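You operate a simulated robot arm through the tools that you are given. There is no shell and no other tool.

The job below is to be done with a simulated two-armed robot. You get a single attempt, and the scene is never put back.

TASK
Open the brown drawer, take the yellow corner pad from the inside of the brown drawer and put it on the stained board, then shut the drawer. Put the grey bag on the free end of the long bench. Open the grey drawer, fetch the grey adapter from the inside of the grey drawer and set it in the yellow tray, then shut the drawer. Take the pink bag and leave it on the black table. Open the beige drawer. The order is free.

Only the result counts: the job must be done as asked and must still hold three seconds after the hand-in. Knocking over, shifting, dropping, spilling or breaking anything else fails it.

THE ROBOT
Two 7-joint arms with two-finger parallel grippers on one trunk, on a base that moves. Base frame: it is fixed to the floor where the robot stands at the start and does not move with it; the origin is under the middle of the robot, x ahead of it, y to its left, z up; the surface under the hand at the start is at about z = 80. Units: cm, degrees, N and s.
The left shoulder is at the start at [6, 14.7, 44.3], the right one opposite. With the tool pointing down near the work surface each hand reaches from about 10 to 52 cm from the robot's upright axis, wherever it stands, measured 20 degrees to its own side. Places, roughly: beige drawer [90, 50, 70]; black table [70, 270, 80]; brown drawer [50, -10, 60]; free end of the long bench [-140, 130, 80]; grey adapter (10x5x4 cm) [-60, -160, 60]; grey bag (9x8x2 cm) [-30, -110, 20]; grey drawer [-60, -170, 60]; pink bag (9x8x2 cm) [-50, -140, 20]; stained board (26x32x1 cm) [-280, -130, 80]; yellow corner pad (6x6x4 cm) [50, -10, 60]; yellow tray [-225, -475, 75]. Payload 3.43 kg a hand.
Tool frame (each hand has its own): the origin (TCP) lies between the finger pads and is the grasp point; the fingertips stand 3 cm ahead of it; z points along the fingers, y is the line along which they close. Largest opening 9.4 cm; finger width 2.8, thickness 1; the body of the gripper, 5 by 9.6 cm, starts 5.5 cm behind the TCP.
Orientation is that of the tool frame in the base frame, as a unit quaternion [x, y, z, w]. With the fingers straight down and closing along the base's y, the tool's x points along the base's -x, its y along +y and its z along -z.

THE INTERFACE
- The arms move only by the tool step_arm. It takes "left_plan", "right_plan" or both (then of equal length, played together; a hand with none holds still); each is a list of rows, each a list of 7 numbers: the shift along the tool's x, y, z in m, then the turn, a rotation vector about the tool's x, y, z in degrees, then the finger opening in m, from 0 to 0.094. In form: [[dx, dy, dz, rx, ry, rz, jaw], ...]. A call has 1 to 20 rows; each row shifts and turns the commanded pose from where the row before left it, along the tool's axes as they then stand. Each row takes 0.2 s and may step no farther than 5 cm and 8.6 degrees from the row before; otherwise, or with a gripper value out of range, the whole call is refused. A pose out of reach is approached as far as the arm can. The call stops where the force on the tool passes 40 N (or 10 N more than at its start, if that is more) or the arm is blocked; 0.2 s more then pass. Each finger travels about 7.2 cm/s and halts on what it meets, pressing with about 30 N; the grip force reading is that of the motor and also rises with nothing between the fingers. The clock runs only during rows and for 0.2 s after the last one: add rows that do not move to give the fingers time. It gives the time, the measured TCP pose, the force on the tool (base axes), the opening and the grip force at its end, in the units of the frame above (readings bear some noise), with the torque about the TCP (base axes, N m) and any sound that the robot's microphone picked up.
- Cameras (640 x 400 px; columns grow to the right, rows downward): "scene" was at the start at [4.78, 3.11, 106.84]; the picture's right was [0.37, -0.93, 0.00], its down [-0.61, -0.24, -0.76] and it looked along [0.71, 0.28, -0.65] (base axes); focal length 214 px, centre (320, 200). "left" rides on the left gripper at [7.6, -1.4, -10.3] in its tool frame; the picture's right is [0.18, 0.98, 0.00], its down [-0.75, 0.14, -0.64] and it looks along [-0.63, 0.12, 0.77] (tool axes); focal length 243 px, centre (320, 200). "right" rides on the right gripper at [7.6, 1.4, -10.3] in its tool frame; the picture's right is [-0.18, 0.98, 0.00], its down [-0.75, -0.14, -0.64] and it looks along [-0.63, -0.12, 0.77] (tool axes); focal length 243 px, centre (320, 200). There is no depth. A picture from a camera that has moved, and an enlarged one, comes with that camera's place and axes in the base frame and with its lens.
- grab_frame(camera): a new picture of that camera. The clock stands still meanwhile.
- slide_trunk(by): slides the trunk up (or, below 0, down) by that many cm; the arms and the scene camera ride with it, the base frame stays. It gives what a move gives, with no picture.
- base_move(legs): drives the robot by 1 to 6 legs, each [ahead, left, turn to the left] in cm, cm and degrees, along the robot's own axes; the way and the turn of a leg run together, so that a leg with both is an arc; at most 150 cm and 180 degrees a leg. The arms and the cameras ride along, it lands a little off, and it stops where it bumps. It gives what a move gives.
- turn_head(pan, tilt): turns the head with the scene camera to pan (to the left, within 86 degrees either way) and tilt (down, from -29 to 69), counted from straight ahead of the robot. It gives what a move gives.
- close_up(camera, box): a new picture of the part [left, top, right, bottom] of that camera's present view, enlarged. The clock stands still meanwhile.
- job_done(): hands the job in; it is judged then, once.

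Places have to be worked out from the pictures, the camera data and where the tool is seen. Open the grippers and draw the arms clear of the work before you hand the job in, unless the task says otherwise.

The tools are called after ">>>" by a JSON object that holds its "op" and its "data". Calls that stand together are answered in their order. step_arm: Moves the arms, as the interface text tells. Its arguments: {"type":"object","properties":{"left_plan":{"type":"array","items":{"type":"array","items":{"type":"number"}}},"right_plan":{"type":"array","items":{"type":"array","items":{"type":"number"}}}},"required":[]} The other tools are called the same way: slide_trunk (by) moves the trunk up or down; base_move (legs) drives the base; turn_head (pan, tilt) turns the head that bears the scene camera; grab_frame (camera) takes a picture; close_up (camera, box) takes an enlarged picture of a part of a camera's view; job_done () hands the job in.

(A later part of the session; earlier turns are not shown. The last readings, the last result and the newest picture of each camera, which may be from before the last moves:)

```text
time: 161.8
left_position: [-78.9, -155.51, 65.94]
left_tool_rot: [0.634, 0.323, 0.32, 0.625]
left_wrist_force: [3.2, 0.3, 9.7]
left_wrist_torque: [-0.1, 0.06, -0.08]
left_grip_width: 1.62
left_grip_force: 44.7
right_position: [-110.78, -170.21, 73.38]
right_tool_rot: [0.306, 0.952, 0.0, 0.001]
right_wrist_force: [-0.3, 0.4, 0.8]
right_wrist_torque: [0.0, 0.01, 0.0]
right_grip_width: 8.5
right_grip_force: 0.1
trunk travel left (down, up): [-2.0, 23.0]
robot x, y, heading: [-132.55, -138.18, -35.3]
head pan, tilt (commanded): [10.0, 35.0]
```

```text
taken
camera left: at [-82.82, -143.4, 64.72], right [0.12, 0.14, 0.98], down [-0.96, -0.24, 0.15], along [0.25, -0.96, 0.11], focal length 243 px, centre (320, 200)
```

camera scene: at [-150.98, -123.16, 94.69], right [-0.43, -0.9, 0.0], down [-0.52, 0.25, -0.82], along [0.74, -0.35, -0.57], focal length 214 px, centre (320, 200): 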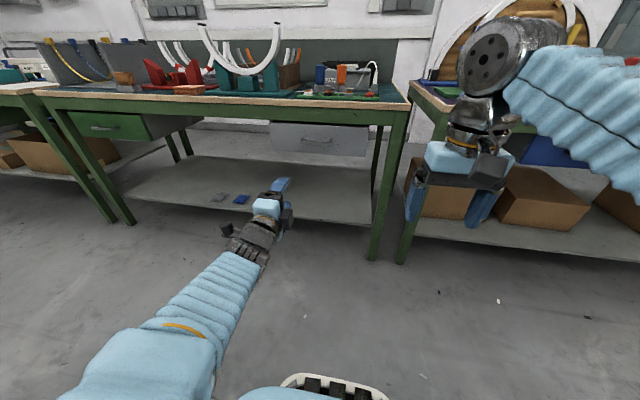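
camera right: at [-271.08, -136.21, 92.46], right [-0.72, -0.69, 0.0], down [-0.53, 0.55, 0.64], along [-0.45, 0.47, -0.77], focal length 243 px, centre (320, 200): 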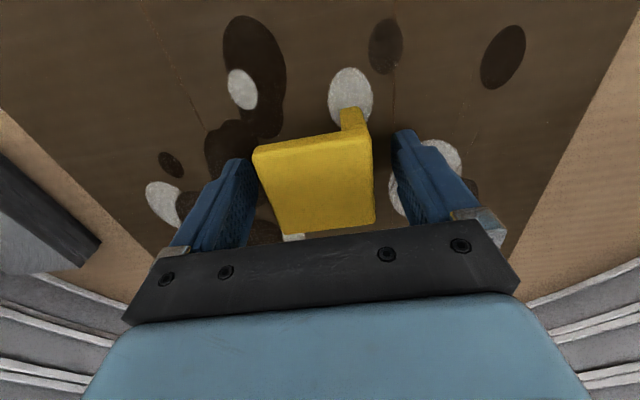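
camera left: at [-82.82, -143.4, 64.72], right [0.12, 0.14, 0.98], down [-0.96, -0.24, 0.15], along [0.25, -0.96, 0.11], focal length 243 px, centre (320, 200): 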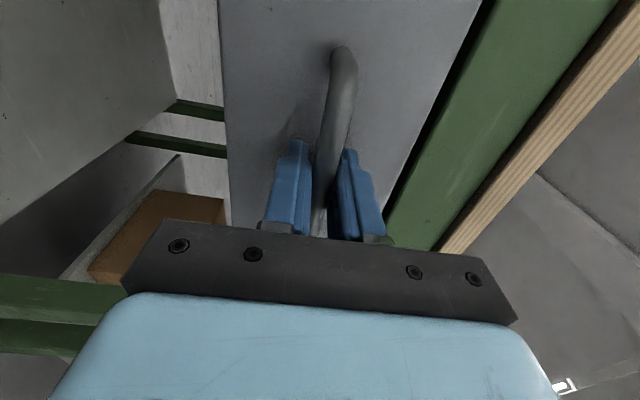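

The grey drawer's handle is gripped (closed reference TCP X'≈26.1). I pull back 8 cm with the arm, then continue with the base.

>>> {"op": "step_arm", "data": {"left_plan": [[0, 0, -0.01, 0, 0, 0, 0.005], [0, 0, -0.015, 0, 0, 0, 0.005], [0, 0, -0.015, 0, 0, 0, 0.005], [0, 0, -0.02, 0, 0, 0, 0.005], [0, 0, -0.02, 0, 0, 0, 0.005]]}}

>>> {"op": "base_move", "data": {"legs": [[-8, 0, 0]]}}

>>> {"op": "grab_frame", "data": {"camera": "scene"}}

```text
time: 163.0
left_position: [-85.57, -150.69, 65.99]
left_tool_rot: [0.635, 0.323, 0.319, 0.625]
left_wrist_force: [-0.7, -0.3, 5.7]
left_wrist_torque: [-0.1, 0.09, 1.06]
left_grip_width: 1.63
left_grip_force: 45.1
right_position: [-110.84, -170.18, 73.28]
right_tool_rot: [0.306, 0.952, -0.001, 0.001]
right_wrist_force: [0.7, -1.1, 0.0]
right_wrist_torque: [0.0, -0.01, -0.03]
right_grip_width: 8.49
right_grip_force: 0.1
trunk travel left (down, up): [-2.0, 23.0]
robot x, y, heading: [-132.57, -137.85, -35.5]
head pan, tilt (commanded): [10.0, 35.0]
```

```text
time: 164.1
left_position: [-92.11, -146.15, 65.9]
left_tool_rot: [0.634, 0.324, 0.319, 0.625]
left_wrist_force: [9.7, 10.3, 5.3]
left_wrist_torque: [0.02, -0.01, 0.11]
left_grip_width: 1.63
left_grip_force: 45.2
right_position: [-117.26, -165.77, 73.33]
right_tool_rot: [0.307, 0.952, 0.0, 0.0]
right_wrist_force: [-0.7, -0.2, -0.6]
right_wrist_torque: [0.0, 0.01, -0.02]
right_grip_width: 8.5
right_grip_force: 0.0
trunk travel left (down, up): [-2.0, 23.0]
robot x, y, heading: [-139.36, -133.36, -35.6]
head pan, tilt (commanded): [10.0, 35.0]
```

```text
taken
camera scene: at [-133.87, -135.31, 94.69], right [-0.43, -0.9, 0.0], down [-0.52, 0.25, -0.82], along [0.74, -0.35, -0.57], focal length 214 px, centre (320, 200)
```

scene: 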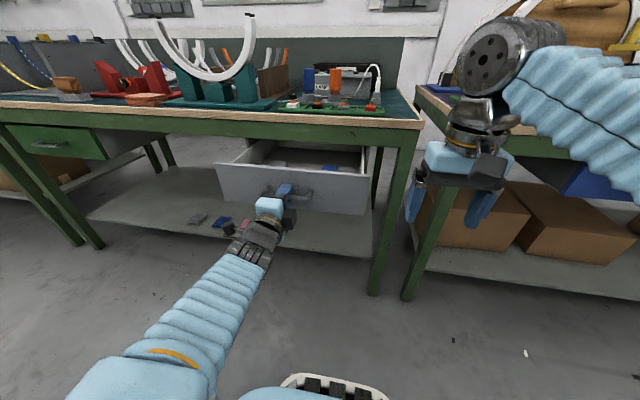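

The drawer opens smoothly (16 cm). I pull 8 cm more.

>>> {"op": "base_move", "data": {"legs": [[-8, 0, 0]]}}

>>> {"op": "close_up", "data": {"camera": "scene", "box": [190, 80, 420, 230]}}

```text
time: 165.2
left_position: [-98.36, -141.44, 65.88]
left_tool_rot: [0.635, 0.324, 0.319, 0.625]
left_wrist_force: [9.2, 9.2, 2.6]
left_wrist_torque: [0.07, -0.04, 0.2]
left_grip_width: 1.65
left_grip_force: 44.5
right_position: [-123.91, -160.87, 73.24]
right_tool_rot: [0.306, 0.952, -0.001, 0.001]
right_wrist_force: [0.2, 0.2, -0.7]
right_wrist_torque: [-0.03, -0.01, 0.01]
right_grip_width: 8.52
right_grip_force: 0.1
trunk travel left (down, up): [-2.0, 23.0]
robot x, y, heading: [-145.77, -128.56, -35.5]
head pan, tilt (commanded): [10.0, 35.0]
```

```text
2.67 times, centred on (305, 155) of scene
camera zoom: at [-140.41, -130.63, 94.69], right [-0.43, -0.9, 0.0], down [-0.52, 0.25, -0.82], along [0.74, -0.35, -0.57], focal length 572 px, centre (360, 320)
```

zoom: 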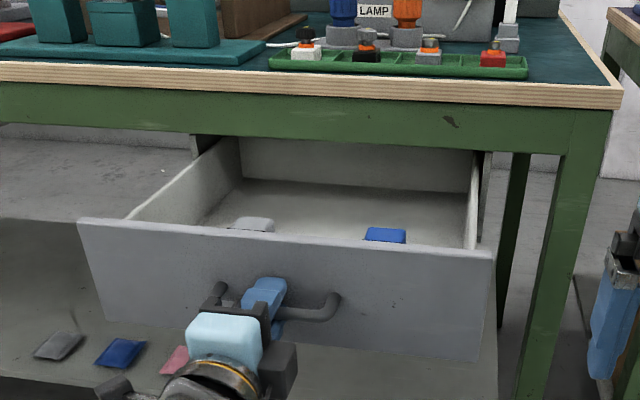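

Open 24 cm; a grey and a blue item are inside near the front. I release the handle, back off, and park the left hand up and aside.

>>> {"op": "step_arm", "data": {"left_plan": [[0, 0, 0, 0, 0, 0, 0.03], [0, 0, 0, 0, 0, 0, 0.06], [0, 0, 0, 0, 0, 0, 0.06], [0, 0, 0, 0, 0, 0, 0.06]]}}

>>> {"op": "base_move", "data": {"legs": [[-9, 0, 0]]}}

>>> {"op": "step_arm", "data": {"left_plan": [[0.022, 0.012, 0, 0, 0, 0, 0.06], [0.022, 0.012, 0, 0, 0, 0, 0.06], [0.025, 0.015, -0.02, 0, 0, 0, 0.06], [0.025, 0.015, -0.02, 0, 0, 0, 0.06], [0.025, 0.015, -0.025, 0, 0, 0, 0.06], [0.025, 0.015, -0.025, 0, 0, 0, 0.06], [0.025, 0.015, -0.03, 0, 0, 0, 0.06], [0.025, 0.015, -0.03, 0, 0, 0, 0.06], [0, 0, -0.03, 0, 0, 0, 0.06], [0, 0, -0.03, 0, 0, 0, 0.06]]}}

>>> {"op": "slide_trunk", "data": {"by": 18}}

>>> {"op": "grab_frame", "data": {"camera": "scene"}}

```text
time: 166.2
left_position: [-98.44, -141.44, 66.07]
left_tool_rot: [0.634, 0.325, 0.319, 0.625]
left_wrist_force: [0.5, -0.6, 0.3]
left_wrist_torque: [-0.03, 0.01, 0.02]
left_grip_width: 6.0
left_grip_force: 0.1
right_position: [-123.86, -161.09, 73.34]
right_tool_rot: [0.306, 0.952, 0.0, 0.001]
right_wrist_force: [-0.5, -0.3, 0.3]
right_wrist_torque: [-0.05, 0.01, -0.04]
right_grip_width: 8.5
right_grip_force: 0.0
trunk travel left (down, up): [-2.0, 23.0]
robot x, y, heading: [-145.73, -128.73, -35.8]
head pan, tilt (commanded): [10.0, 35.0]
```

```text
time: 167.3
left_position: [-105.93, -136.07, 65.91]
left_tool_rot: [0.634, 0.325, 0.32, 0.625]
left_wrist_force: [0.2, 0.2, 0.1]
left_wrist_torque: [0.0, 0.01, 0.01]
left_grip_width: 6.0
left_grip_force: 0.1
right_position: [-131.34, -155.6, 73.41]
right_tool_rot: [0.307, 0.952, 0.0, 0.0]
right_wrist_force: [0.5, 0.0, -0.7]
right_wrist_torque: [0.01, 0.01, 0.02]
right_grip_width: 8.48
right_grip_force: 0.1
trunk travel left (down, up): [-2.0, 23.0]
robot x, y, heading: [-153.59, -123.35, -35.8]
head pan, tilt (commanded): [10.0, 35.0]
```

```text
time: 169.5
left_position: [-111.34, -108.34, 77.75]
left_tool_rot: [0.635, 0.325, 0.319, 0.624]
left_wrist_force: [-0.5, -0.3, -0.4]
left_wrist_torque: [0.0, -0.01, 0.01]
left_grip_width: 5.98
left_grip_force: 0.1
right_position: [-131.25, -155.69, 73.3]
right_tool_rot: [0.307, 0.952, -0.001, 0.001]
right_wrist_force: [0.4, 0.9, -0.4]
right_wrist_torque: [-0.02, 0.0, -0.01]
right_grip_width: 8.51
right_grip_force: 0.1
trunk travel left (down, up): [-2.0, 23.0]
robot x, y, heading: [-152.98, -123.14, -35.8]
head pan, tilt (commanded): [10.0, 35.0]
```

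```text
time: 171.5
left_position: [-111.27, -108.15, 95.79]
left_tool_rot: [0.634, 0.325, 0.319, 0.625]
left_wrist_force: [0.3, 0.2, 0.8]
left_wrist_torque: [0.02, -0.01, 0.02]
left_grip_width: 5.98
left_grip_force: 0.1
right_position: [-131.4, -155.73, 91.29]
right_tool_rot: [0.307, 0.952, 0.0, 0.0]
right_wrist_force: [1.0, 0.4, 0.1]
right_wrist_torque: [-0.03, 0.02, 0.03]
right_grip_width: 8.47
right_grip_force: 0.0
trunk travel left (down, up): [-20.0, 5.0]
robot x, y, heading: [-153.22, -123.59, -36.0]
head pan, tilt (commanded): [10.0, 35.0]
```

```text
taken
camera scene: at [-147.81, -125.4, 112.68], right [-0.43, -0.9, 0.0], down [-0.52, 0.25, -0.82], along [0.74, -0.35, -0.57], focal length 214 px, centre (320, 200)
```

scene: 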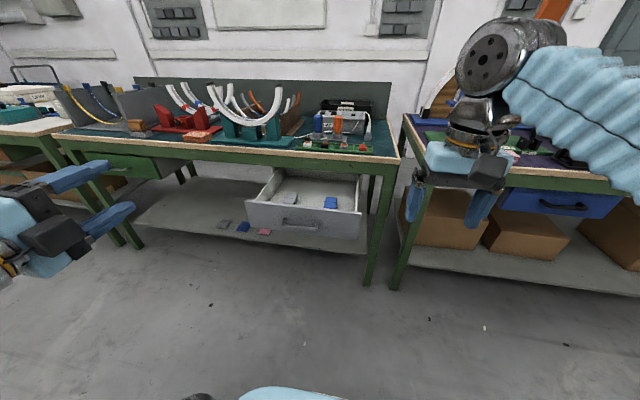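

The drawer interior shows a grey item (left) and a blue item (right). I drive left 38 and forward 26 to bring the right hand over the drawer.

>>> {"op": "base_move", "data": {"legs": [[0, 38, 0.4], [26, 0, 0]]}}

>>> {"op": "turn_head", "data": {"pan": -10, "tilt": 50}}

>>> {"op": "grab_frame", "data": {"camera": "scene"}}

>>> {"op": "grab_frame", "data": {"camera": "right"}}

```text
time: 175.3
left_position: [-68.27, -92.62, 95.77]
left_tool_rot: [0.635, 0.324, 0.319, 0.625]
left_wrist_force: [0.2, -0.5, -0.1]
left_wrist_torque: [-0.02, 0.02, -0.01]
left_grip_width: 6.0
left_grip_force: 0.1
right_position: [-88.33, -140.11, 91.17]
right_tool_rot: [0.308, 0.951, 0.001, 0.0]
right_wrist_force: [0.6, 0.8, 0.2]
right_wrist_torque: [-0.02, 0.01, 0.0]
right_grip_width: 8.53
right_grip_force: 0.1
trunk travel left (down, up): [-20.0, 5.0]
robot x, y, heading: [-110.32, -107.88, -35.7]
head pan, tilt (commanded): [10.0, 35.0]
```

```text
time: 176.2
left_position: [-68.23, -92.52, 95.89]
left_tool_rot: [0.635, 0.324, 0.319, 0.625]
left_wrist_force: [0.0, 0.3, -0.1]
left_wrist_torque: [0.0, 0.0, 0.02]
left_grip_width: 5.98
left_grip_force: 0.0
right_position: [-88.22, -140.1, 91.27]
right_tool_rot: [0.308, 0.951, -0.001, 0.0]
right_wrist_force: [-1.3, -0.5, 0.2]
right_wrist_torque: [0.01, -0.01, 0.04]
right_grip_width: 8.51
right_grip_force: 0.1
trunk travel left (down, up): [-20.0, 5.0]
robot x, y, heading: [-109.72, -107.79, -35.8]
head pan, tilt (commanded): [-10.0, 50.0]
```

```text
taken
camera scene: at [-107.28, -111.53, 110.52], right [-0.72, -0.7, 0.0], down [-0.54, 0.55, -0.64], along [0.45, -0.46, -0.77], focal length 214 px, centre (320, 200)
```

scene: 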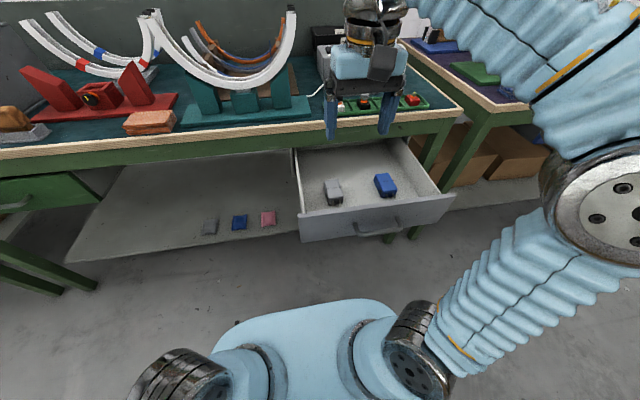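

```text
taken
camera right: at [-93.63, -134.58, 101.6], right [0.72, 0.69, 0.0], down [0.53, -0.55, 0.64], along [0.44, -0.47, -0.77], focal length 243 px, centre (320, 200)
```

right: 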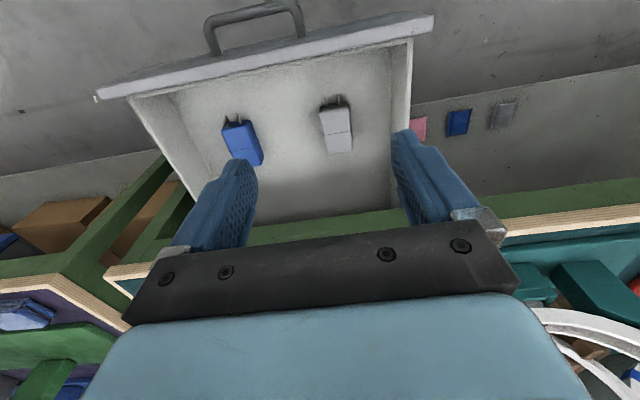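

The grey adapter (with prongs toward the front) and a blue one are visible. I zoom in both cameras to triangulate the grey one.

>>> {"op": "close_up", "data": {"camera": "right", "box": [200, 60, 440, 210]}}

>>> {"op": "close_up", "data": {"camera": "scene", "box": [280, 120, 460, 240]}}

```text
2.67 times, centred on (320, 135) of right
camera zoom: at [-93.63, -134.58, 101.6], right [0.72, 0.69, 0.0], down [0.53, -0.55, 0.64], along [0.44, -0.47, -0.77], focal length 647 px, centre (320, 373)
```

zoom: 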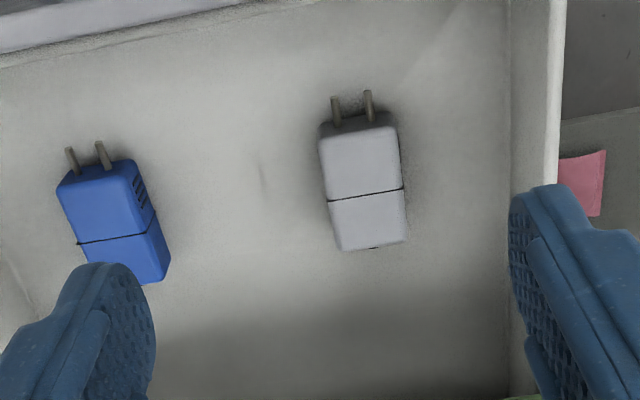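

```text
3.33 times, centred on (370, 180) of scene
camera zoom: at [-107.28, -111.53, 110.52], right [-0.72, -0.7, 0.0], down [-0.54, 0.55, -0.64], along [0.45, -0.46, -0.77], focal length 715 px, centre (153, 267)
```

zoom: 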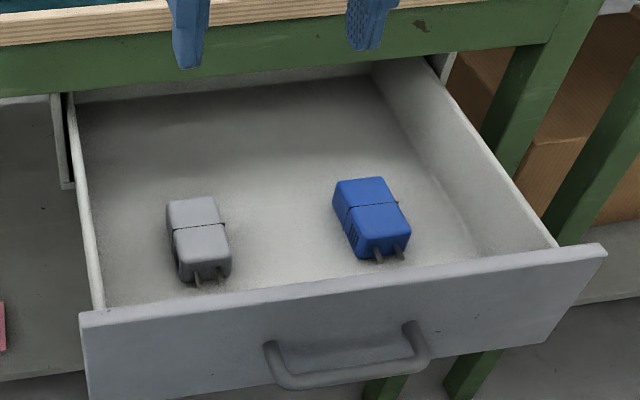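

The adapter's top centre is at (-79.7, -145.4), z≈63.2, its width axis about 3° clockwise of the hand. I lower the trunk 12 cm, then move over it with a small yaw correction.

>>> {"op": "slide_trunk", "data": {"by": -12}}

>>> {"op": "step_arm", "data": {"right_plan": [[0, 0, 0.04, 0, 0, 0, 0.085], [-0.033, 0.002, 0.03, 0, 0, 1.0, 0.085], [-0.034, 0.002, 0.0, 0, 0, 1.0, 0.085], [-0.033, 0.002, 0, 0, 0, 0.8, 0.085], [0, 0, 0, 0, 0, 0, 0.085]]}}

>>> {"op": "grab_frame", "data": {"camera": "right"}}

>>> {"op": "grab_frame", "data": {"camera": "scene"}}

```text
time: 177.7
left_position: [-68.16, -92.7, 83.82]
left_tool_rot: [0.635, 0.325, 0.319, 0.625]
left_wrist_force: [0.1, 0.1, 1.3]
left_wrist_torque: [0.01, -0.01, 0.0]
left_grip_width: 5.99
left_grip_force: 0.1
right_position: [-88.3, -140.09, 79.26]
right_tool_rot: [0.306, 0.952, 0.0, 0.001]
right_wrist_force: [0.0, -0.7, 0.1]
right_wrist_torque: [-0.02, -0.01, 0.01]
right_grip_width: 8.51
right_grip_force: 0.1
trunk travel left (down, up): [-8.0, 17.0]
robot x, y, heading: [-110.07, -107.62, -35.6]
head pan, tilt (commanded): [-10.0, 50.0]
```

```text
time: 178.8
left_position: [-68.13, -92.71, 83.86]
left_tool_rot: [0.635, 0.323, 0.319, 0.625]
left_wrist_force: [-0.3, 0.2, 0.1]
left_wrist_torque: [-0.02, 0.01, -0.01]
left_grip_width: 6.0
left_grip_force: 0.0
right_position: [-79.99, -145.71, 72.16]
right_tool_rot: [0.331, 0.944, 0.0, 0.001]
right_wrist_force: [0.0, 0.5, -0.8]
right_wrist_torque: [-0.02, 0.01, 0.0]
right_grip_width: 8.5
right_grip_force: 0.0
trunk travel left (down, up): [-8.0, 17.0]
robot x, y, heading: [-110.22, -107.4, -35.8]
head pan, tilt (commanded): [-10.0, 50.0]
```

```text
taken
camera right: at [-85.01, -139.76, 82.53], right [0.76, 0.65, 0.0], down [0.5, -0.58, 0.64], along [0.42, -0.49, -0.77], focal length 243 px, centre (320, 200)
```

right: 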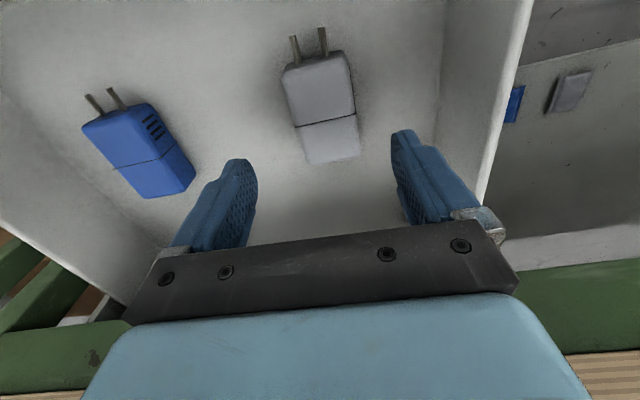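

```text
taken
camera scene: at [-107.29, -111.53, 98.51], right [-0.72, -0.7, 0.0], down [-0.54, 0.55, -0.64], along [0.45, -0.46, -0.77], focal length 214 px, centre (320, 200)
```

scene: 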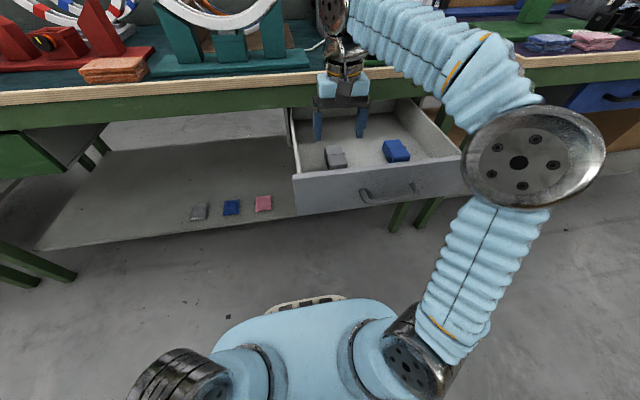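

The adapter is nearly centred below (offset about 4 mm in y). I correct, descend to z≈63 and check contact.

>>> {"op": "step_arm", "data": {"right_plan": [[0.001, 0.004, 0.03, 0, 0, 0, 0.085], [0, 0, 0.03, 0, 0, 0, 0.085], [0, 0, 0.025, 0, 0, 0, 0.085], [0, 0, 0.005, 0, 0, 0, 0.085], [0, 0, 0, 0, 0, 0, 0.085]]}}

>>> {"op": "grab_frame", "data": {"camera": "right"}}

```text
time: 179.7
left_position: [-68.24, -92.51, 83.82]
left_tool_rot: [0.635, 0.324, 0.32, 0.625]
left_wrist_force: [0.6, -0.6, 0.1]
left_wrist_torque: [0.03, 0.02, 0.0]
left_grip_width: 6.0
left_grip_force: 0.0
right_position: [-79.74, -145.14, 64.99]
right_tool_rot: [0.33, 0.944, -0.001, 0.011]
right_wrist_force: [2.4, -0.5, 18.7]
right_wrist_torque: [-0.59, 0.72, 0.01]
right_grip_width: 8.44
right_grip_force: 0.2
trunk travel left (down, up): [-8.0, 17.0]
robot x, y, heading: [-110.07, -107.71, -35.8]
head pan, tilt (commanded): [-10.0, 50.0]
stopped in row 4 (right hand): the force on the tool passed its limit at 60 N (the readings are from after the stop); the commanded pose is now the measured one
```

```text
taken
camera right: at [-84.96, -139.2, 75.19], right [0.76, 0.65, 0.01], down [0.49, -0.57, 0.66], along [0.44, -0.49, -0.75], focal length 243 px, centre (320, 200)
```

right: 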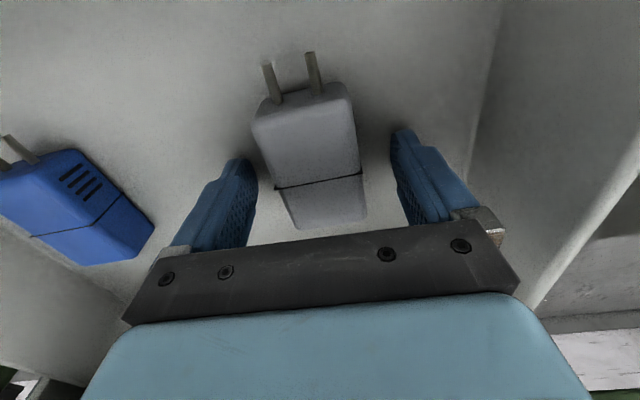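

A fingertip touched the drawer floor at tip height z≈62, so the floor is higher than thought and the fingers already straddle the adapter. I rise 4 mm and close.

>>> {"op": "step_arm", "data": {"right_plan": [[0, 0, -0.004, 0, 0, 0, 0.085], [0, 0, 0, 0, 0, 0, 0.065], [0, 0, 0, 0, 0, 0, 0.045], [0, 0, 0, 0, 0, 0, 0.03], [0, 0, 0, 0, 0, 0, 0.03], [0, 0, 0, 0, 0, 0, 0.03]]}}

>>> {"op": "grab_frame", "data": {"camera": "right"}}

>>> {"op": "close_up", "data": {"camera": "scene", "box": [270, 60, 470, 210]}}

```text
time: 181.1
left_position: [-68.14, -92.78, 83.79]
left_tool_rot: [0.635, 0.324, 0.319, 0.624]
left_wrist_force: [-0.6, 0.2, -0.3]
left_wrist_torque: [-0.02, 0.01, -0.01]
left_grip_width: 6.01
left_grip_force: 0.0
right_position: [-79.71, -145.15, 65.05]
right_tool_rot: [0.33, 0.944, -0.002, 0.009]
right_wrist_force: [-0.3, -0.1, -1.0]
right_wrist_torque: [0.02, -0.02, 0.02]
right_grip_width: 4.99
right_grip_force: 29.6
trunk travel left (down, up): [-8.0, 17.0]
robot x, y, heading: [-110.15, -107.46, -35.7]
head pan, tilt (commanded): [-10.0, 50.0]
```

```text
taken
camera right: at [-84.99, -139.26, 75.34], right [0.76, 0.65, 0.01], down [0.49, -0.57, 0.65], along [0.43, -0.49, -0.76], focal length 243 px, centre (320, 200)
```

right: 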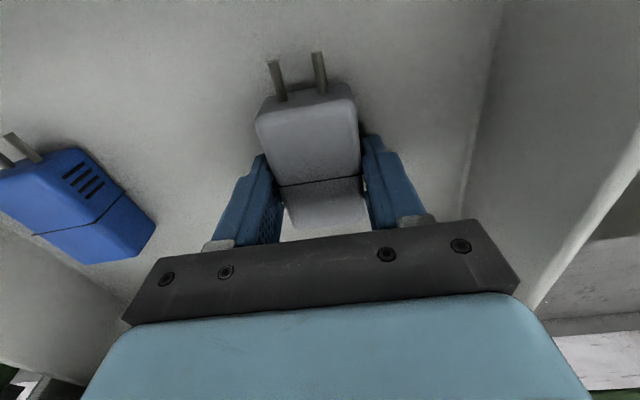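

```text
2.67 times, centred on (370, 135) of scene
camera zoom: at [-107.28, -111.54, 98.51], right [-0.72, -0.7, 0.0], down [-0.54, 0.55, -0.64], along [0.45, -0.46, -0.77], focal length 572 px, centre (187, 373)
```

zoom: 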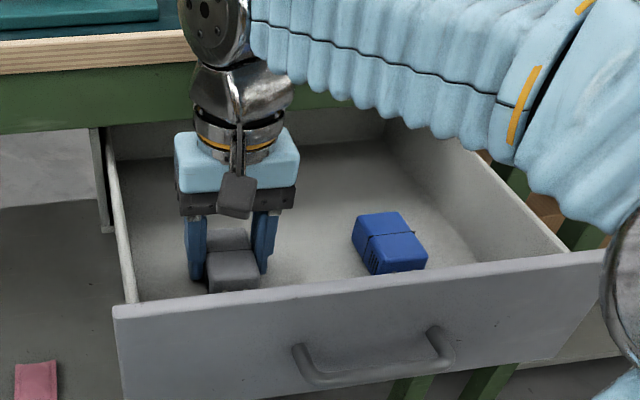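

Adapter gripped (5.0 cm, 30 N). I lift it straight up and then back toward the robot.

>>> {"op": "step_arm", "data": {"right_plan": [[0, 0, -0.03, 0, 0, 0, 0.03], [0, 0, -0.04, 0, 0, 0, 0.03], [0, 0, -0.04, 0, 0, 0, 0.03], [0.02, 0, -0.03, 0, 0, 0, 0.03], [0.03, -0.01, -0.02, 0, 0, 0, 0.03], [0.03, -0.01, -0.01, 0, 0, 0, 0.03]]}}

>>> {"op": "grab_frame", "data": {"camera": "right"}}

>>> {"op": "grab_frame", "data": {"camera": "scene"}}

```text
time: 182.5
left_position: [-68.19, -92.76, 83.71]
left_tool_rot: [0.635, 0.325, 0.319, 0.624]
left_wrist_force: [0.1, 0.9, -0.2]
left_wrist_torque: [-0.02, -0.05, -0.01]
left_grip_width: 5.98
left_grip_force: 0.0
right_position: [-87.4, -141.71, 81.95]
right_tool_rot: [0.33, 0.944, -0.001, 0.009]
right_wrist_force: [0.1, -0.4, -0.7]
right_wrist_torque: [0.0, -0.02, -0.01]
right_grip_width: 5.0
right_grip_force: 29.4
trunk travel left (down, up): [-8.0, 17.0]
robot x, y, heading: [-110.16, -107.96, -35.4]
head pan, tilt (commanded): [-10.0, 50.0]
```

```text
taken
camera right: at [-92.64, -135.79, 92.11], right [0.76, 0.65, 0.01], down [0.49, -0.58, 0.65], along [0.43, -0.49, -0.76], focal length 243 px, centre (320, 200)
```

right: 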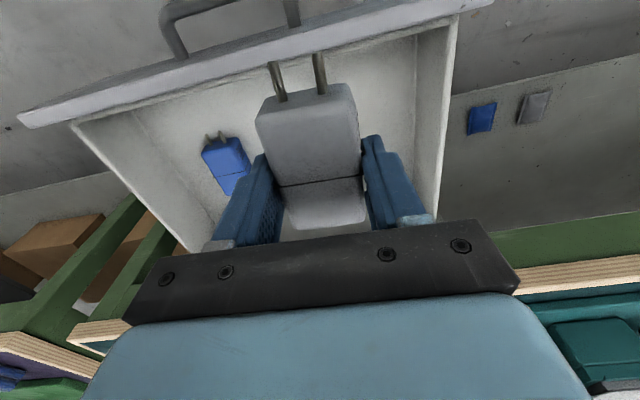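

```text
taken
camera scene: at [-107.25, -111.55, 98.51], right [-0.72, -0.7, 0.0], down [-0.54, 0.55, -0.64], along [0.45, -0.46, -0.77], focal length 214 px, centre (320, 200)
```

scene: 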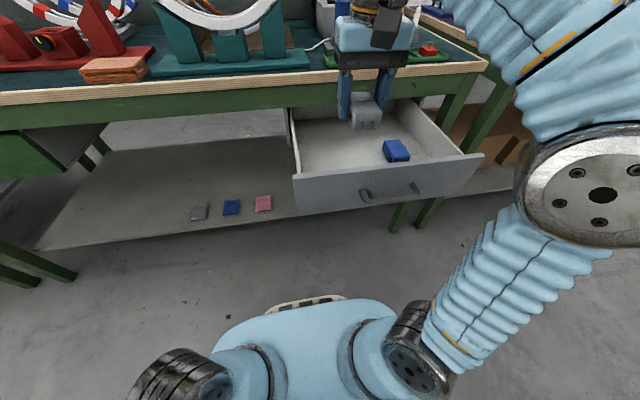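

The adapter is out. Now I back off, shift right, lower the trunk and bring the left hand back in front of the grey handle to close the drawer.

>>> {"op": "base_move", "data": {"legs": [[-27, 0, 0], [0, -38, 0]]}}

>>> {"op": "slide_trunk", "data": {"by": -6}}

>>> {"op": "step_arm", "data": {"left_plan": [[0, 0, 0.03, 0, 0, 0, 0.06], [0, 0, 0.03, 0, 0, 0, 0.06], [-0.025, -0.015, 0.03, 0, 0, 0, 0.06], [-0.025, -0.015, 0.03, 0, 0, 0, 0.06], [-0.025, -0.015, 0.025, 0, 0, 0, 0.06], [-0.025, -0.015, 0.025, 0, 0, 0, 0.06], [-0.025, -0.015, 0.02, 0, 0, 0, 0.06], [-0.025, -0.015, 0.02, 0, 0, 0, 0.06], [-0.022, -0.012, 0, 0, 0, 0, 0.06], [-0.022, -0.012, 0, 0, 0, 0, 0.06]]}}

>>> {"op": "turn_head", "data": {"pan": 5, "tilt": 38}}

>>> {"op": "grab_frame", "data": {"camera": "left"}}

>>> {"op": "grab_frame", "data": {"camera": "scene"}}

```text
time: 186.4
left_position: [-111.76, -108.22, 83.71]
left_tool_rot: [0.635, 0.323, 0.318, 0.626]
left_wrist_force: [0.3, 0.5, -0.4]
left_wrist_torque: [-0.03, 0.02, 0.03]
left_grip_width: 6.0
left_grip_force: 0.1
right_position: [-131.26, -157.09, 81.86]
right_tool_rot: [0.332, 0.943, -0.002, 0.009]
right_wrist_force: [0.0, -0.1, -1.2]
right_wrist_torque: [0.01, -0.01, 0.01]
right_grip_width: 4.97
right_grip_force: 29.6
trunk travel left (down, up): [-8.0, 17.0]
robot x, y, heading: [-153.79, -123.08, -35.8]
head pan, tilt (commanded): [-10.0, 50.0]
```

```text
time: 187.4
left_position: [-111.8, -108.3, 77.85]
left_tool_rot: [0.635, 0.323, 0.318, 0.626]
left_wrist_force: [-0.3, -0.3, 0.5]
left_wrist_torque: [0.0, 0.02, 0.03]
left_grip_width: 5.96
left_grip_force: 0.0
right_position: [-131.16, -157.17, 75.95]
right_tool_rot: [0.332, 0.943, -0.001, 0.009]
right_wrist_force: [-0.2, 0.4, -0.6]
right_wrist_torque: [-0.01, -0.01, 0.0]
right_grip_width: 4.99
right_grip_force: 29.7
trunk travel left (down, up): [-2.0, 23.0]
robot x, y, heading: [-153.67, -123.21, -36.0]
head pan, tilt (commanded): [-10.0, 50.0]
```

```text
time: 189.6
left_position: [-106.37, -135.93, 66.2]
left_tool_rot: [0.635, 0.325, 0.318, 0.625]
left_wrist_force: [0.4, -0.1, 0.1]
left_wrist_torque: [-0.01, 0.01, 0.01]
left_grip_width: 5.97
left_grip_force: 0.1
right_position: [-131.34, -157.13, 75.9]
right_tool_rot: [0.332, 0.943, -0.001, 0.009]
right_wrist_force: [0.4, 0.4, -0.3]
right_wrist_torque: [0.01, -0.02, -0.02]
right_grip_width: 4.98
right_grip_force: 30.1
trunk travel left (down, up): [-2.0, 23.0]
robot x, y, heading: [-153.51, -123.36, -35.9]
head pan, tilt (commanded): [-10.0, 50.0]
```

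```text
time: 190.3
left_position: [-106.31, -136.17, 66.12]
left_tool_rot: [0.636, 0.323, 0.317, 0.625]
left_wrist_force: [0.3, 0.0, -0.3]
left_wrist_torque: [-0.02, -0.02, 0.01]
left_grip_width: 5.99
left_grip_force: 0.0
right_position: [-131.26, -157.21, 75.88]
right_tool_rot: [0.332, 0.943, -0.002, 0.009]
right_wrist_force: [-0.2, 0.1, -0.8]
right_wrist_torque: [-0.01, 0.02, -0.03]
right_grip_width: 5.0
right_grip_force: 29.5
trunk travel left (down, up): [-2.0, 23.0]
robot x, y, heading: [-153.65, -123.25, -36.2]
head pan, tilt (commanded): [5.0, 38.0]
```

```text
taken
camera left: at [-110.08, -123.99, 64.99], right [0.12, 0.14, 0.98], down [-0.96, -0.23, 0.15], along [0.25, -0.96, 0.11], focal length 243 px, centre (320, 200)
```

left: 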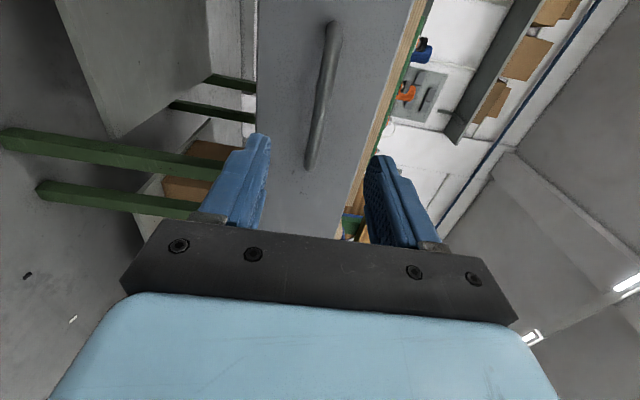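

```text
taken
camera scene: at [-148.95, -125.83, 94.22], right [-0.51, -0.86, 0.0], down [-0.53, 0.32, -0.79], along [0.68, -0.4, -0.62], focal length 214 px, centre (320, 200)
```

scene: 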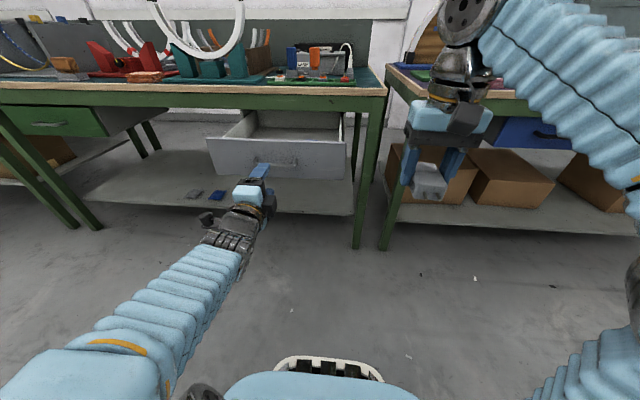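

The hand is 9.5 cm short of the handle and aligned. I advance and grip it.

>>> {"op": "step_arm", "data": {"left_plan": [[0.003, 0, 0.03, 0, 0, 0, 0.06], [0, 0, 0.035, 0, 0, 0, 0.06], [0, 0, 0.028, 0, 0, 0, 0.06], [0, 0, 0, 0, 0, 0, 0.04], [0, 0, 0, 0, 0, 0, 0.02], [0, 0, 0, 0, 0, 0, 0.005], [0, 0, 0, 0, 0, 0, 0.005]]}}

>>> {"op": "grab_frame", "data": {"camera": "left"}}

```text
time: 191.9
left_position: [-98.83, -141.59, 65.82]
left_tool_rot: [0.636, 0.323, 0.319, 0.625]
left_wrist_force: [0.6, -1.5, -2.4]
left_wrist_torque: [0.0, 0.01, -0.05]
left_grip_width: 1.62
left_grip_force: 45.3
right_position: [-131.21, -157.21, 75.83]
right_tool_rot: [0.333, 0.943, -0.001, 0.009]
right_wrist_force: [0.5, 0.1, -1.6]
right_wrist_torque: [-0.01, -0.01, -0.04]
right_grip_width: 4.99
right_grip_force: 30.5
trunk travel left (down, up): [-2.0, 23.0]
robot x, y, heading: [-153.64, -123.1, -35.8]
head pan, tilt (commanded): [5.0, 38.0]
```

```text
taken
camera left: at [-102.63, -129.39, 64.75], right [0.12, 0.14, 0.98], down [-0.96, -0.23, 0.15], along [0.25, -0.96, 0.1], focal length 243 px, centre (320, 200)
```

left: 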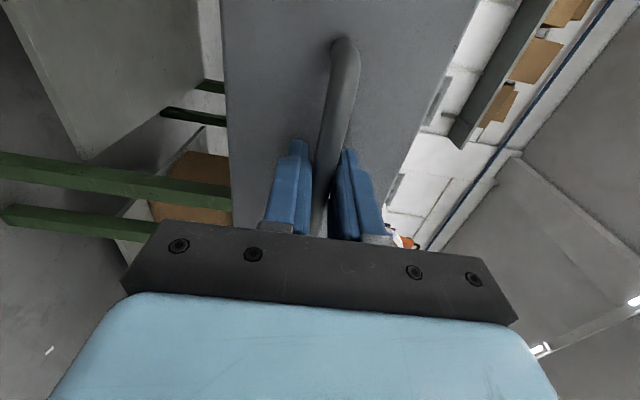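

Gripped. I push by driving forward 19 cm, then finish with the arm against the stop.

>>> {"op": "base_move", "data": {"legs": [[10, 0, 0], [9, 0, 0]]}}

>>> {"op": "step_arm", "data": {"left_plan": [[0, 0, 0.01, 0, 0, 0, 0.005], [0, 0, 0.01, 0, 0, 0, 0.005], [0, 0, 0.01, 0, 0, 0, 0.005], [0, 0, 0.008, 0, 0, 0, 0.005], [0, 0, 0.008, 0, 0, 0, 0.005], [0, 0, 0.008, 0, 0, 0, 0.005], [0, 0, 0.008, 0, 0, 0, 0.005], [0, 0, 0.008, 0, 0, 0, 0.005]]}}

>>> {"op": "grab_frame", "data": {"camera": "scene"}}

```text
time: 193.8
left_position: [-83.68, -152.77, 65.99]
left_tool_rot: [0.636, 0.323, 0.317, 0.625]
left_wrist_force: [-12.0, -11.2, -8.8]
left_wrist_torque: [-0.09, 0.06, -0.06]
left_grip_width: 1.62
left_grip_force: 44.9
right_position: [-115.83, -168.32, 75.81]
right_tool_rot: [0.331, 0.944, -0.001, 0.008]
right_wrist_force: [0.3, -0.4, -1.1]
right_wrist_torque: [-0.02, -0.01, -0.02]
right_grip_width: 5.0
right_grip_force: 30.5
trunk travel left (down, up): [-2.0, 23.0]
robot x, y, heading: [-138.16, -133.94, -35.7]
head pan, tilt (commanded): [5.0, 38.0]
```

```text
time: 195.4
left_position: [-78.95, -156.03, 65.92]
left_tool_rot: [0.635, 0.323, 0.318, 0.625]
left_wrist_force: [-33.2, 21.1, 5.8]
left_wrist_torque: [-0.79, -1.35, 0.68]
left_grip_width: 1.63
left_grip_force: 45.7
right_position: [-116.13, -168.15, 75.92]
right_tool_rot: [0.331, 0.943, -0.001, 0.009]
right_wrist_force: [0.6, 0.1, -1.1]
right_wrist_torque: [-0.03, -0.02, 0.02]
right_grip_width: 4.98
right_grip_force: 29.7
trunk travel left (down, up): [-2.0, 23.0]
robot x, y, heading: [-138.43, -134.31, -35.7]
head pan, tilt (commanded): [5.0, 38.0]
stopped in row 8 (left hand): the force on the tool passed its limit at 86 N (the readings are from after the stop); the commanded pose is now the measured one
```

```text
taken
camera scene: at [-133.86, -136.73, 94.25], right [-0.51, -0.86, 0.0], down [-0.53, 0.31, -0.79], along [0.68, -0.4, -0.61], focal length 214 px, centre (320, 200)
```

scene: 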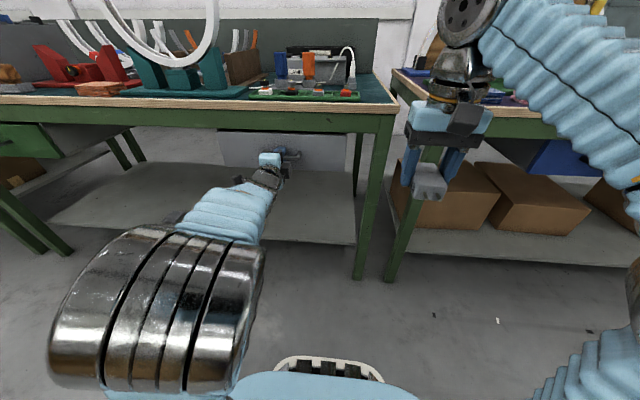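

The drawer is back at its original closed position with a hard stop (86 N). I release and back away, then check that it looks shut.

>>> {"op": "step_arm", "data": {"left_plan": [[0, 0, -0.003, 0, 0, 0, 0.005], [0, 0, 0, 0, 0, 0, 0.03], [0, 0, 0, 0, 0, 0, 0.055], [0, 0, 0, 0, 0, 0, 0.055], [0, 0, 0, 0, 0, 0, 0.055]]}}

>>> {"op": "base_move", "data": {"legs": [[-20, 0, 0]]}}

>>> {"op": "close_up", "data": {"camera": "scene", "box": [120, 70, 400, 250]}}

```text
time: 196.6
left_position: [-78.94, -155.85, 65.77]
left_tool_rot: [0.636, 0.324, 0.317, 0.624]
left_wrist_force: [-3.3, 1.3, -3.6]
left_wrist_torque: [-0.04, 0.08, 0.0]
left_grip_width: 5.29
left_grip_force: 0.1
right_position: [-115.9, -168.18, 75.89]
right_tool_rot: [0.332, 0.943, -0.001, 0.008]
right_wrist_force: [-0.5, 0.0, -2.0]
right_wrist_torque: [0.03, 0.02, -0.01]
right_grip_width: 5.0
right_grip_force: 29.9
trunk travel left (down, up): [-2.0, 23.0]
robot x, y, heading: [-138.68, -134.14, -35.7]
head pan, tilt (commanded): [5.0, 38.0]
```

```text
time: 198.2
left_position: [-95.34, -144.15, 65.78]
left_tool_rot: [0.636, 0.323, 0.317, 0.625]
left_wrist_force: [-0.1, 0.2, 0.9]
left_wrist_torque: [-0.04, 0.05, 0.0]
left_grip_width: 5.5
left_grip_force: 0.1
right_position: [-132.28, -156.54, 75.79]
right_tool_rot: [0.332, 0.943, -0.001, 0.009]
right_wrist_force: [0.8, -0.7, -1.2]
right_wrist_torque: [0.01, 0.0, 0.01]
right_grip_width: 4.96
right_grip_force: 29.7
trunk travel left (down, up): [-2.0, 23.0]
robot x, y, heading: [-155.1, -122.23, -35.8]
head pan, tilt (commanded): [5.0, 38.0]
```

```text
2.22 times, centred on (260, 160) of scene
camera zoom: at [-150.03, -125.04, 94.23], right [-0.51, -0.86, 0.0], down [-0.53, 0.32, -0.79], along [0.68, -0.4, -0.62], focal length 477 px, centre (453, 289)
```

zoom: 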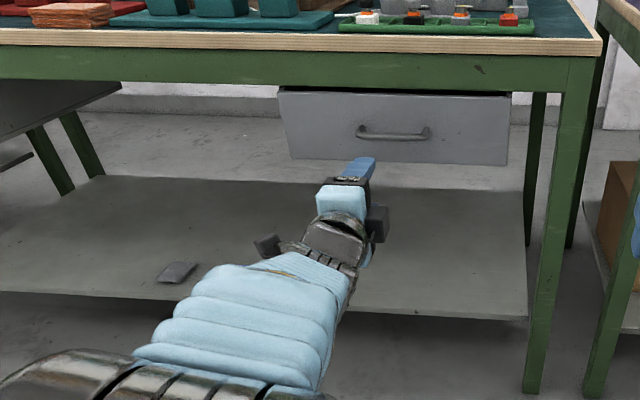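

The grey drawer looks shut as it was at the start. I park the left hand, raise the trunk, and drive down the aisle toward the yellow tray.

>>> {"op": "step_arm", "data": {"left_plan": [[0.022, 0.012, 0, 0, 0, 0, 0.06], [0.022, 0.012, 0, 0, 0, 0, 0.06], [0.025, 0.015, -0.02, 0, 0, 0, 0.06], [0.025, 0.015, -0.02, 0, 0, 0, 0.06], [0.025, 0.015, -0.025, 0, 0, 0, 0.06], [0.025, 0.015, -0.025, 0, 0, 0, 0.06], [0.025, 0.015, -0.03, 0, 0, 0, 0.06], [0.025, 0.015, -0.03, 0, 0, 0, 0.06], [0, 0, -0.03, 0, 0, 0, 0.06], [0, 0, -0.03, 0, 0, 0, 0.06]]}}

>>> {"op": "slide_trunk", "data": {"by": 18}}

>>> {"op": "base_move", "data": {"legs": [[8, 0, 0], [0, -145, 0]]}}

>>> {"op": "turn_head", "data": {"pan": -60, "tilt": 22}}

>>> {"op": "grab_frame", "data": {"camera": "scene"}}

```text
time: 200.4
left_position: [-100.8, -116.2, 77.49]
left_tool_rot: [0.637, 0.324, 0.316, 0.624]
left_wrist_force: [-1.4, 0.0, -0.1]
left_wrist_torque: [0.0, -0.05, 0.01]
left_grip_width: 5.97
left_grip_force: 0.0
right_position: [-132.34, -156.37, 75.77]
right_tool_rot: [0.333, 0.943, 0.0, 0.007]
right_wrist_force: [0.4, -0.3, -2.2]
right_wrist_torque: [0.01, 0.01, -0.01]
right_grip_width: 4.98
right_grip_force: 29.9
trunk travel left (down, up): [-2.0, 23.0]
robot x, y, heading: [-154.71, -122.17, -35.8]
head pan, tilt (commanded): [5.0, 38.0]
```

```text
time: 202.4
left_position: [-100.71, -116.26, 95.59]
left_tool_rot: [0.637, 0.323, 0.317, 0.624]
left_wrist_force: [0.0, 0.4, 0.1]
left_wrist_torque: [-0.04, -0.01, 0.02]
left_grip_width: 6.01
left_grip_force: 0.1
right_position: [-132.29, -156.53, 93.8]
right_tool_rot: [0.332, 0.943, -0.002, 0.009]
right_wrist_force: [-0.4, 0.2, -1.0]
right_wrist_torque: [-0.02, 0.03, 0.0]
right_grip_width: 5.0
right_grip_force: 29.8
trunk travel left (down, up): [-20.0, 5.0]
robot x, y, heading: [-154.92, -122.42, -35.8]
head pan, tilt (commanded): [5.0, 38.0]
```

```text
time: 210.4
left_position: [-180.66, -240.69, 95.57]
left_tool_rot: [0.635, 0.326, 0.32, 0.623]
left_wrist_force: [0.6, 0.3, 0.1]
left_wrist_torque: [-0.02, 0.0, -0.01]
left_grip_width: 5.99
left_grip_force: 0.0
right_position: [-211.76, -281.11, 93.77]
right_tool_rot: [0.328, 0.945, -0.001, 0.008]
right_wrist_force: [0.2, 0.5, -0.6]
right_wrist_torque: [0.0, -0.03, -0.02]
right_grip_width: 4.99
right_grip_force: 30.1
trunk travel left (down, up): [-20.0, 5.0]
robot x, y, heading: [-234.88, -247.24, -35.6]
head pan, tilt (commanded): [5.0, 38.0]
```

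```text
time: 211.8
left_position: [-180.66, -240.65, 95.58]
left_tool_rot: [0.635, 0.326, 0.321, 0.623]
left_wrist_force: [0.4, -0.4, -0.1]
left_wrist_torque: [0.0, -0.03, 0.02]
left_grip_width: 6.0
left_grip_force: 0.1
right_position: [-211.77, -281.14, 93.77]
right_tool_rot: [0.327, 0.945, -0.001, 0.008]
right_wrist_force: [0.2, -0.3, -0.9]
right_wrist_torque: [-0.02, -0.04, -0.02]
right_grip_width: 5.0
right_grip_force: 30.1
trunk travel left (down, up): [-20.0, 5.0]
robot x, y, heading: [-234.81, -247.1, -35.3]
head pan, tilt (commanded): [-60.0, 22.0]
```

```text
taken
camera scene: at [-238.13, -254.7, 114.74], right [-1.0, 0.09, 0.0], down [0.03, 0.37, -0.93], along [-0.09, -0.92, -0.37], focal length 214 px, centre (320, 200)
```

scene: 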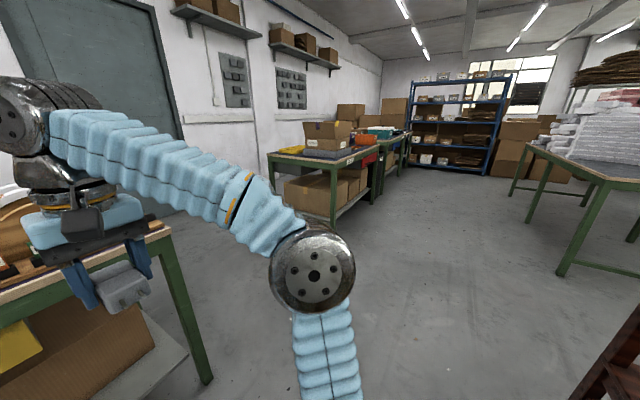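

The tray sits on a table whose end faces the bay beyond the third table. I drive further along the aisle and turn right to face it.

>>> {"op": "base_move", "data": {"legs": [[15, 0, 0], [0, -100, 0], [0, 0, -90]]}}

>>> {"op": "turn_head", "data": {"pan": 30, "tilt": 25}}

>>> {"op": "grab_frame", "data": {"camera": "scene"}}

```text
time: 221.8
left_position: [-271.29, -393.3, 95.68]
left_tool_rot: [0.685, -0.201, -0.197, 0.672]
left_wrist_force: [-0.2, 0.1, 1.2]
left_wrist_torque: [-0.01, 0.06, -0.02]
left_grip_width: 6.0
left_grip_force: 0.1
right_position: [-313.35, -364.37, 93.85]
right_tool_rot: [0.887, 0.461, -0.007, 0.005]
right_wrist_force: [0.0, 0.6, -1.6]
right_wrist_torque: [0.01, 0.0, 0.0]
right_grip_width: 4.96
right_grip_force: 29.8
trunk travel left (down, up): [-20.0, 5.0]
robot x, y, heading: [-280.84, -339.87, -122.7]
head pan, tilt (commanded): [-60.0, 22.0]
```

```text
time: 223.4
left_position: [-271.35, -393.24, 95.63]
left_tool_rot: [0.686, -0.2, -0.197, 0.672]
left_wrist_force: [0.3, 1.3, -1.5]
left_wrist_torque: [-0.01, 0.01, -0.02]
left_grip_width: 6.03
left_grip_force: 0.1
right_position: [-313.35, -364.37, 93.81]
right_tool_rot: [0.888, 0.46, -0.007, 0.005]
right_wrist_force: [-0.4, -0.6, -1.0]
right_wrist_torque: [-0.01, 0.01, 0.02]
right_grip_width: 5.0
right_grip_force: 30.4
trunk travel left (down, up): [-20.0, 5.0]
robot x, y, heading: [-280.9, -339.82, -122.4]
head pan, tilt (commanded): [30.0, 25.0]
```

```text
taken
camera scene: at [-279.6, -346.42, 114.26], right [-1.0, 0.04, 0.0], down [0.02, 0.42, -0.91], along [-0.04, -0.91, -0.42], focal length 214 px, centre (320, 200)
```

scene: 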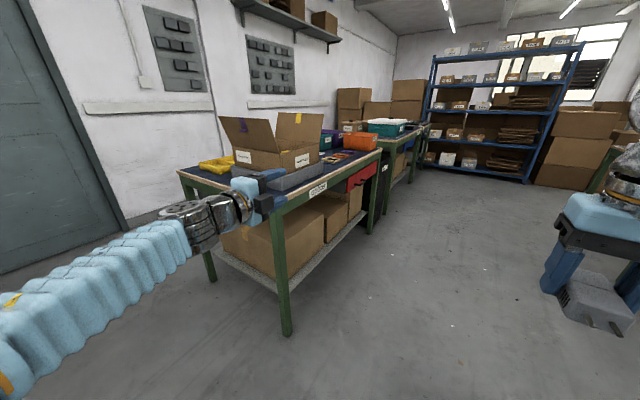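

The table's near end edge is at Y'≈-499, spanning X' 30–105; the tray is at its far (wall-side) corner and the bay is deep enough. I trim heading and drive left into the bay in two stages.

>>> {"op": "base_move", "data": {"legs": [[0, 0, -3.1], [0, 75, 0]]}}

>>> {"op": "turn_head", "data": {"pan": 30, "tilt": 30}}

>>> {"op": "grab_frame", "data": {"camera": "scene"}}

```text
time: 227.9
left_position: [-212.71, -437.37, 95.56]
left_tool_rot: [0.68, -0.218, -0.214, 0.667]
left_wrist_force: [0.7, -0.3, -0.1]
left_wrist_torque: [-0.01, 0.03, -0.02]
left_grip_width: 5.98
left_grip_force: 0.0
right_position: [-253.1, -406.46, 93.86]
right_tool_rot: [0.899, 0.437, -0.007, 0.006]
right_wrist_force: [0.2, 0.3, -1.6]
right_wrist_torque: [-0.04, 0.0, 0.0]
right_grip_width: 5.0
right_grip_force: 30.4
trunk travel left (down, up): [-20.0, 5.0]
robot x, y, heading: [-219.02, -383.44, -125.3]
head pan, tilt (commanded): [30.0, 25.0]
```

```text
time: 228.6
left_position: [-212.65, -437.54, 95.7]
left_tool_rot: [0.679, -0.219, -0.214, 0.667]
left_wrist_force: [0.5, -0.5, -0.1]
left_wrist_torque: [0.01, -0.03, 0.02]
left_grip_width: 6.0
left_grip_force: 0.1
right_position: [-253.14, -406.37, 93.9]
right_tool_rot: [0.9, 0.437, -0.007, 0.005]
right_wrist_force: [1.0, -0.1, -1.2]
right_wrist_torque: [0.0, -0.01, 0.03]
right_grip_width: 4.98
right_grip_force: 29.9
trunk travel left (down, up): [-20.0, 5.0]
robot x, y, heading: [-219.43, -383.36, -125.3]
head pan, tilt (commanded): [30.0, 30.0]
```

```text
taken
camera scene: at [-218.52, -390.03, 113.47], right [-1.0, 0.09, 0.0], down [0.05, 0.5, -0.87], along [-0.08, -0.86, -0.5], focal length 214 px, centre (320, 200)
```

scene: 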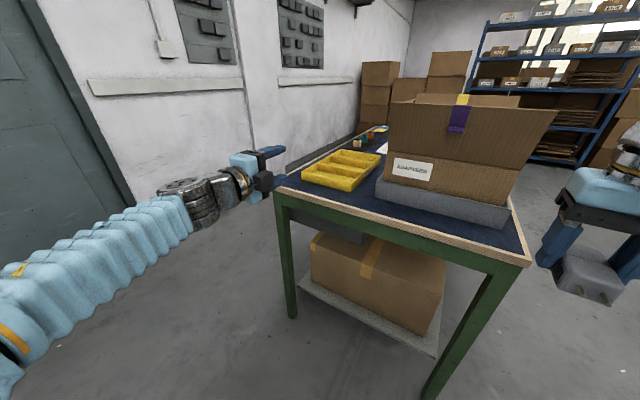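

The yellow tray with compartments is visible at the table's near-left corner. I zoom in on it.

>>> {"op": "close_up", "data": {"camera": "scene", "box": [260, 120, 420, 220]}}

```text
4.00 times, centred on (340, 170) of scene
camera zoom: at [-218.52, -390.03, 113.47], right [-1.0, 0.09, 0.0], down [0.05, 0.5, -0.87], along [-0.08, -0.86, -0.5], focal length 858 px, centre (240, 320)
```

zoom: 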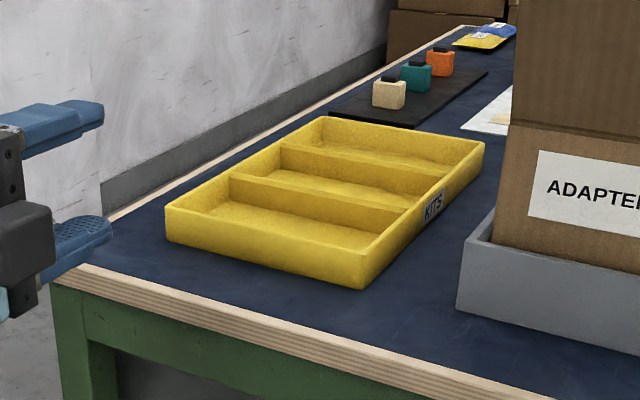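

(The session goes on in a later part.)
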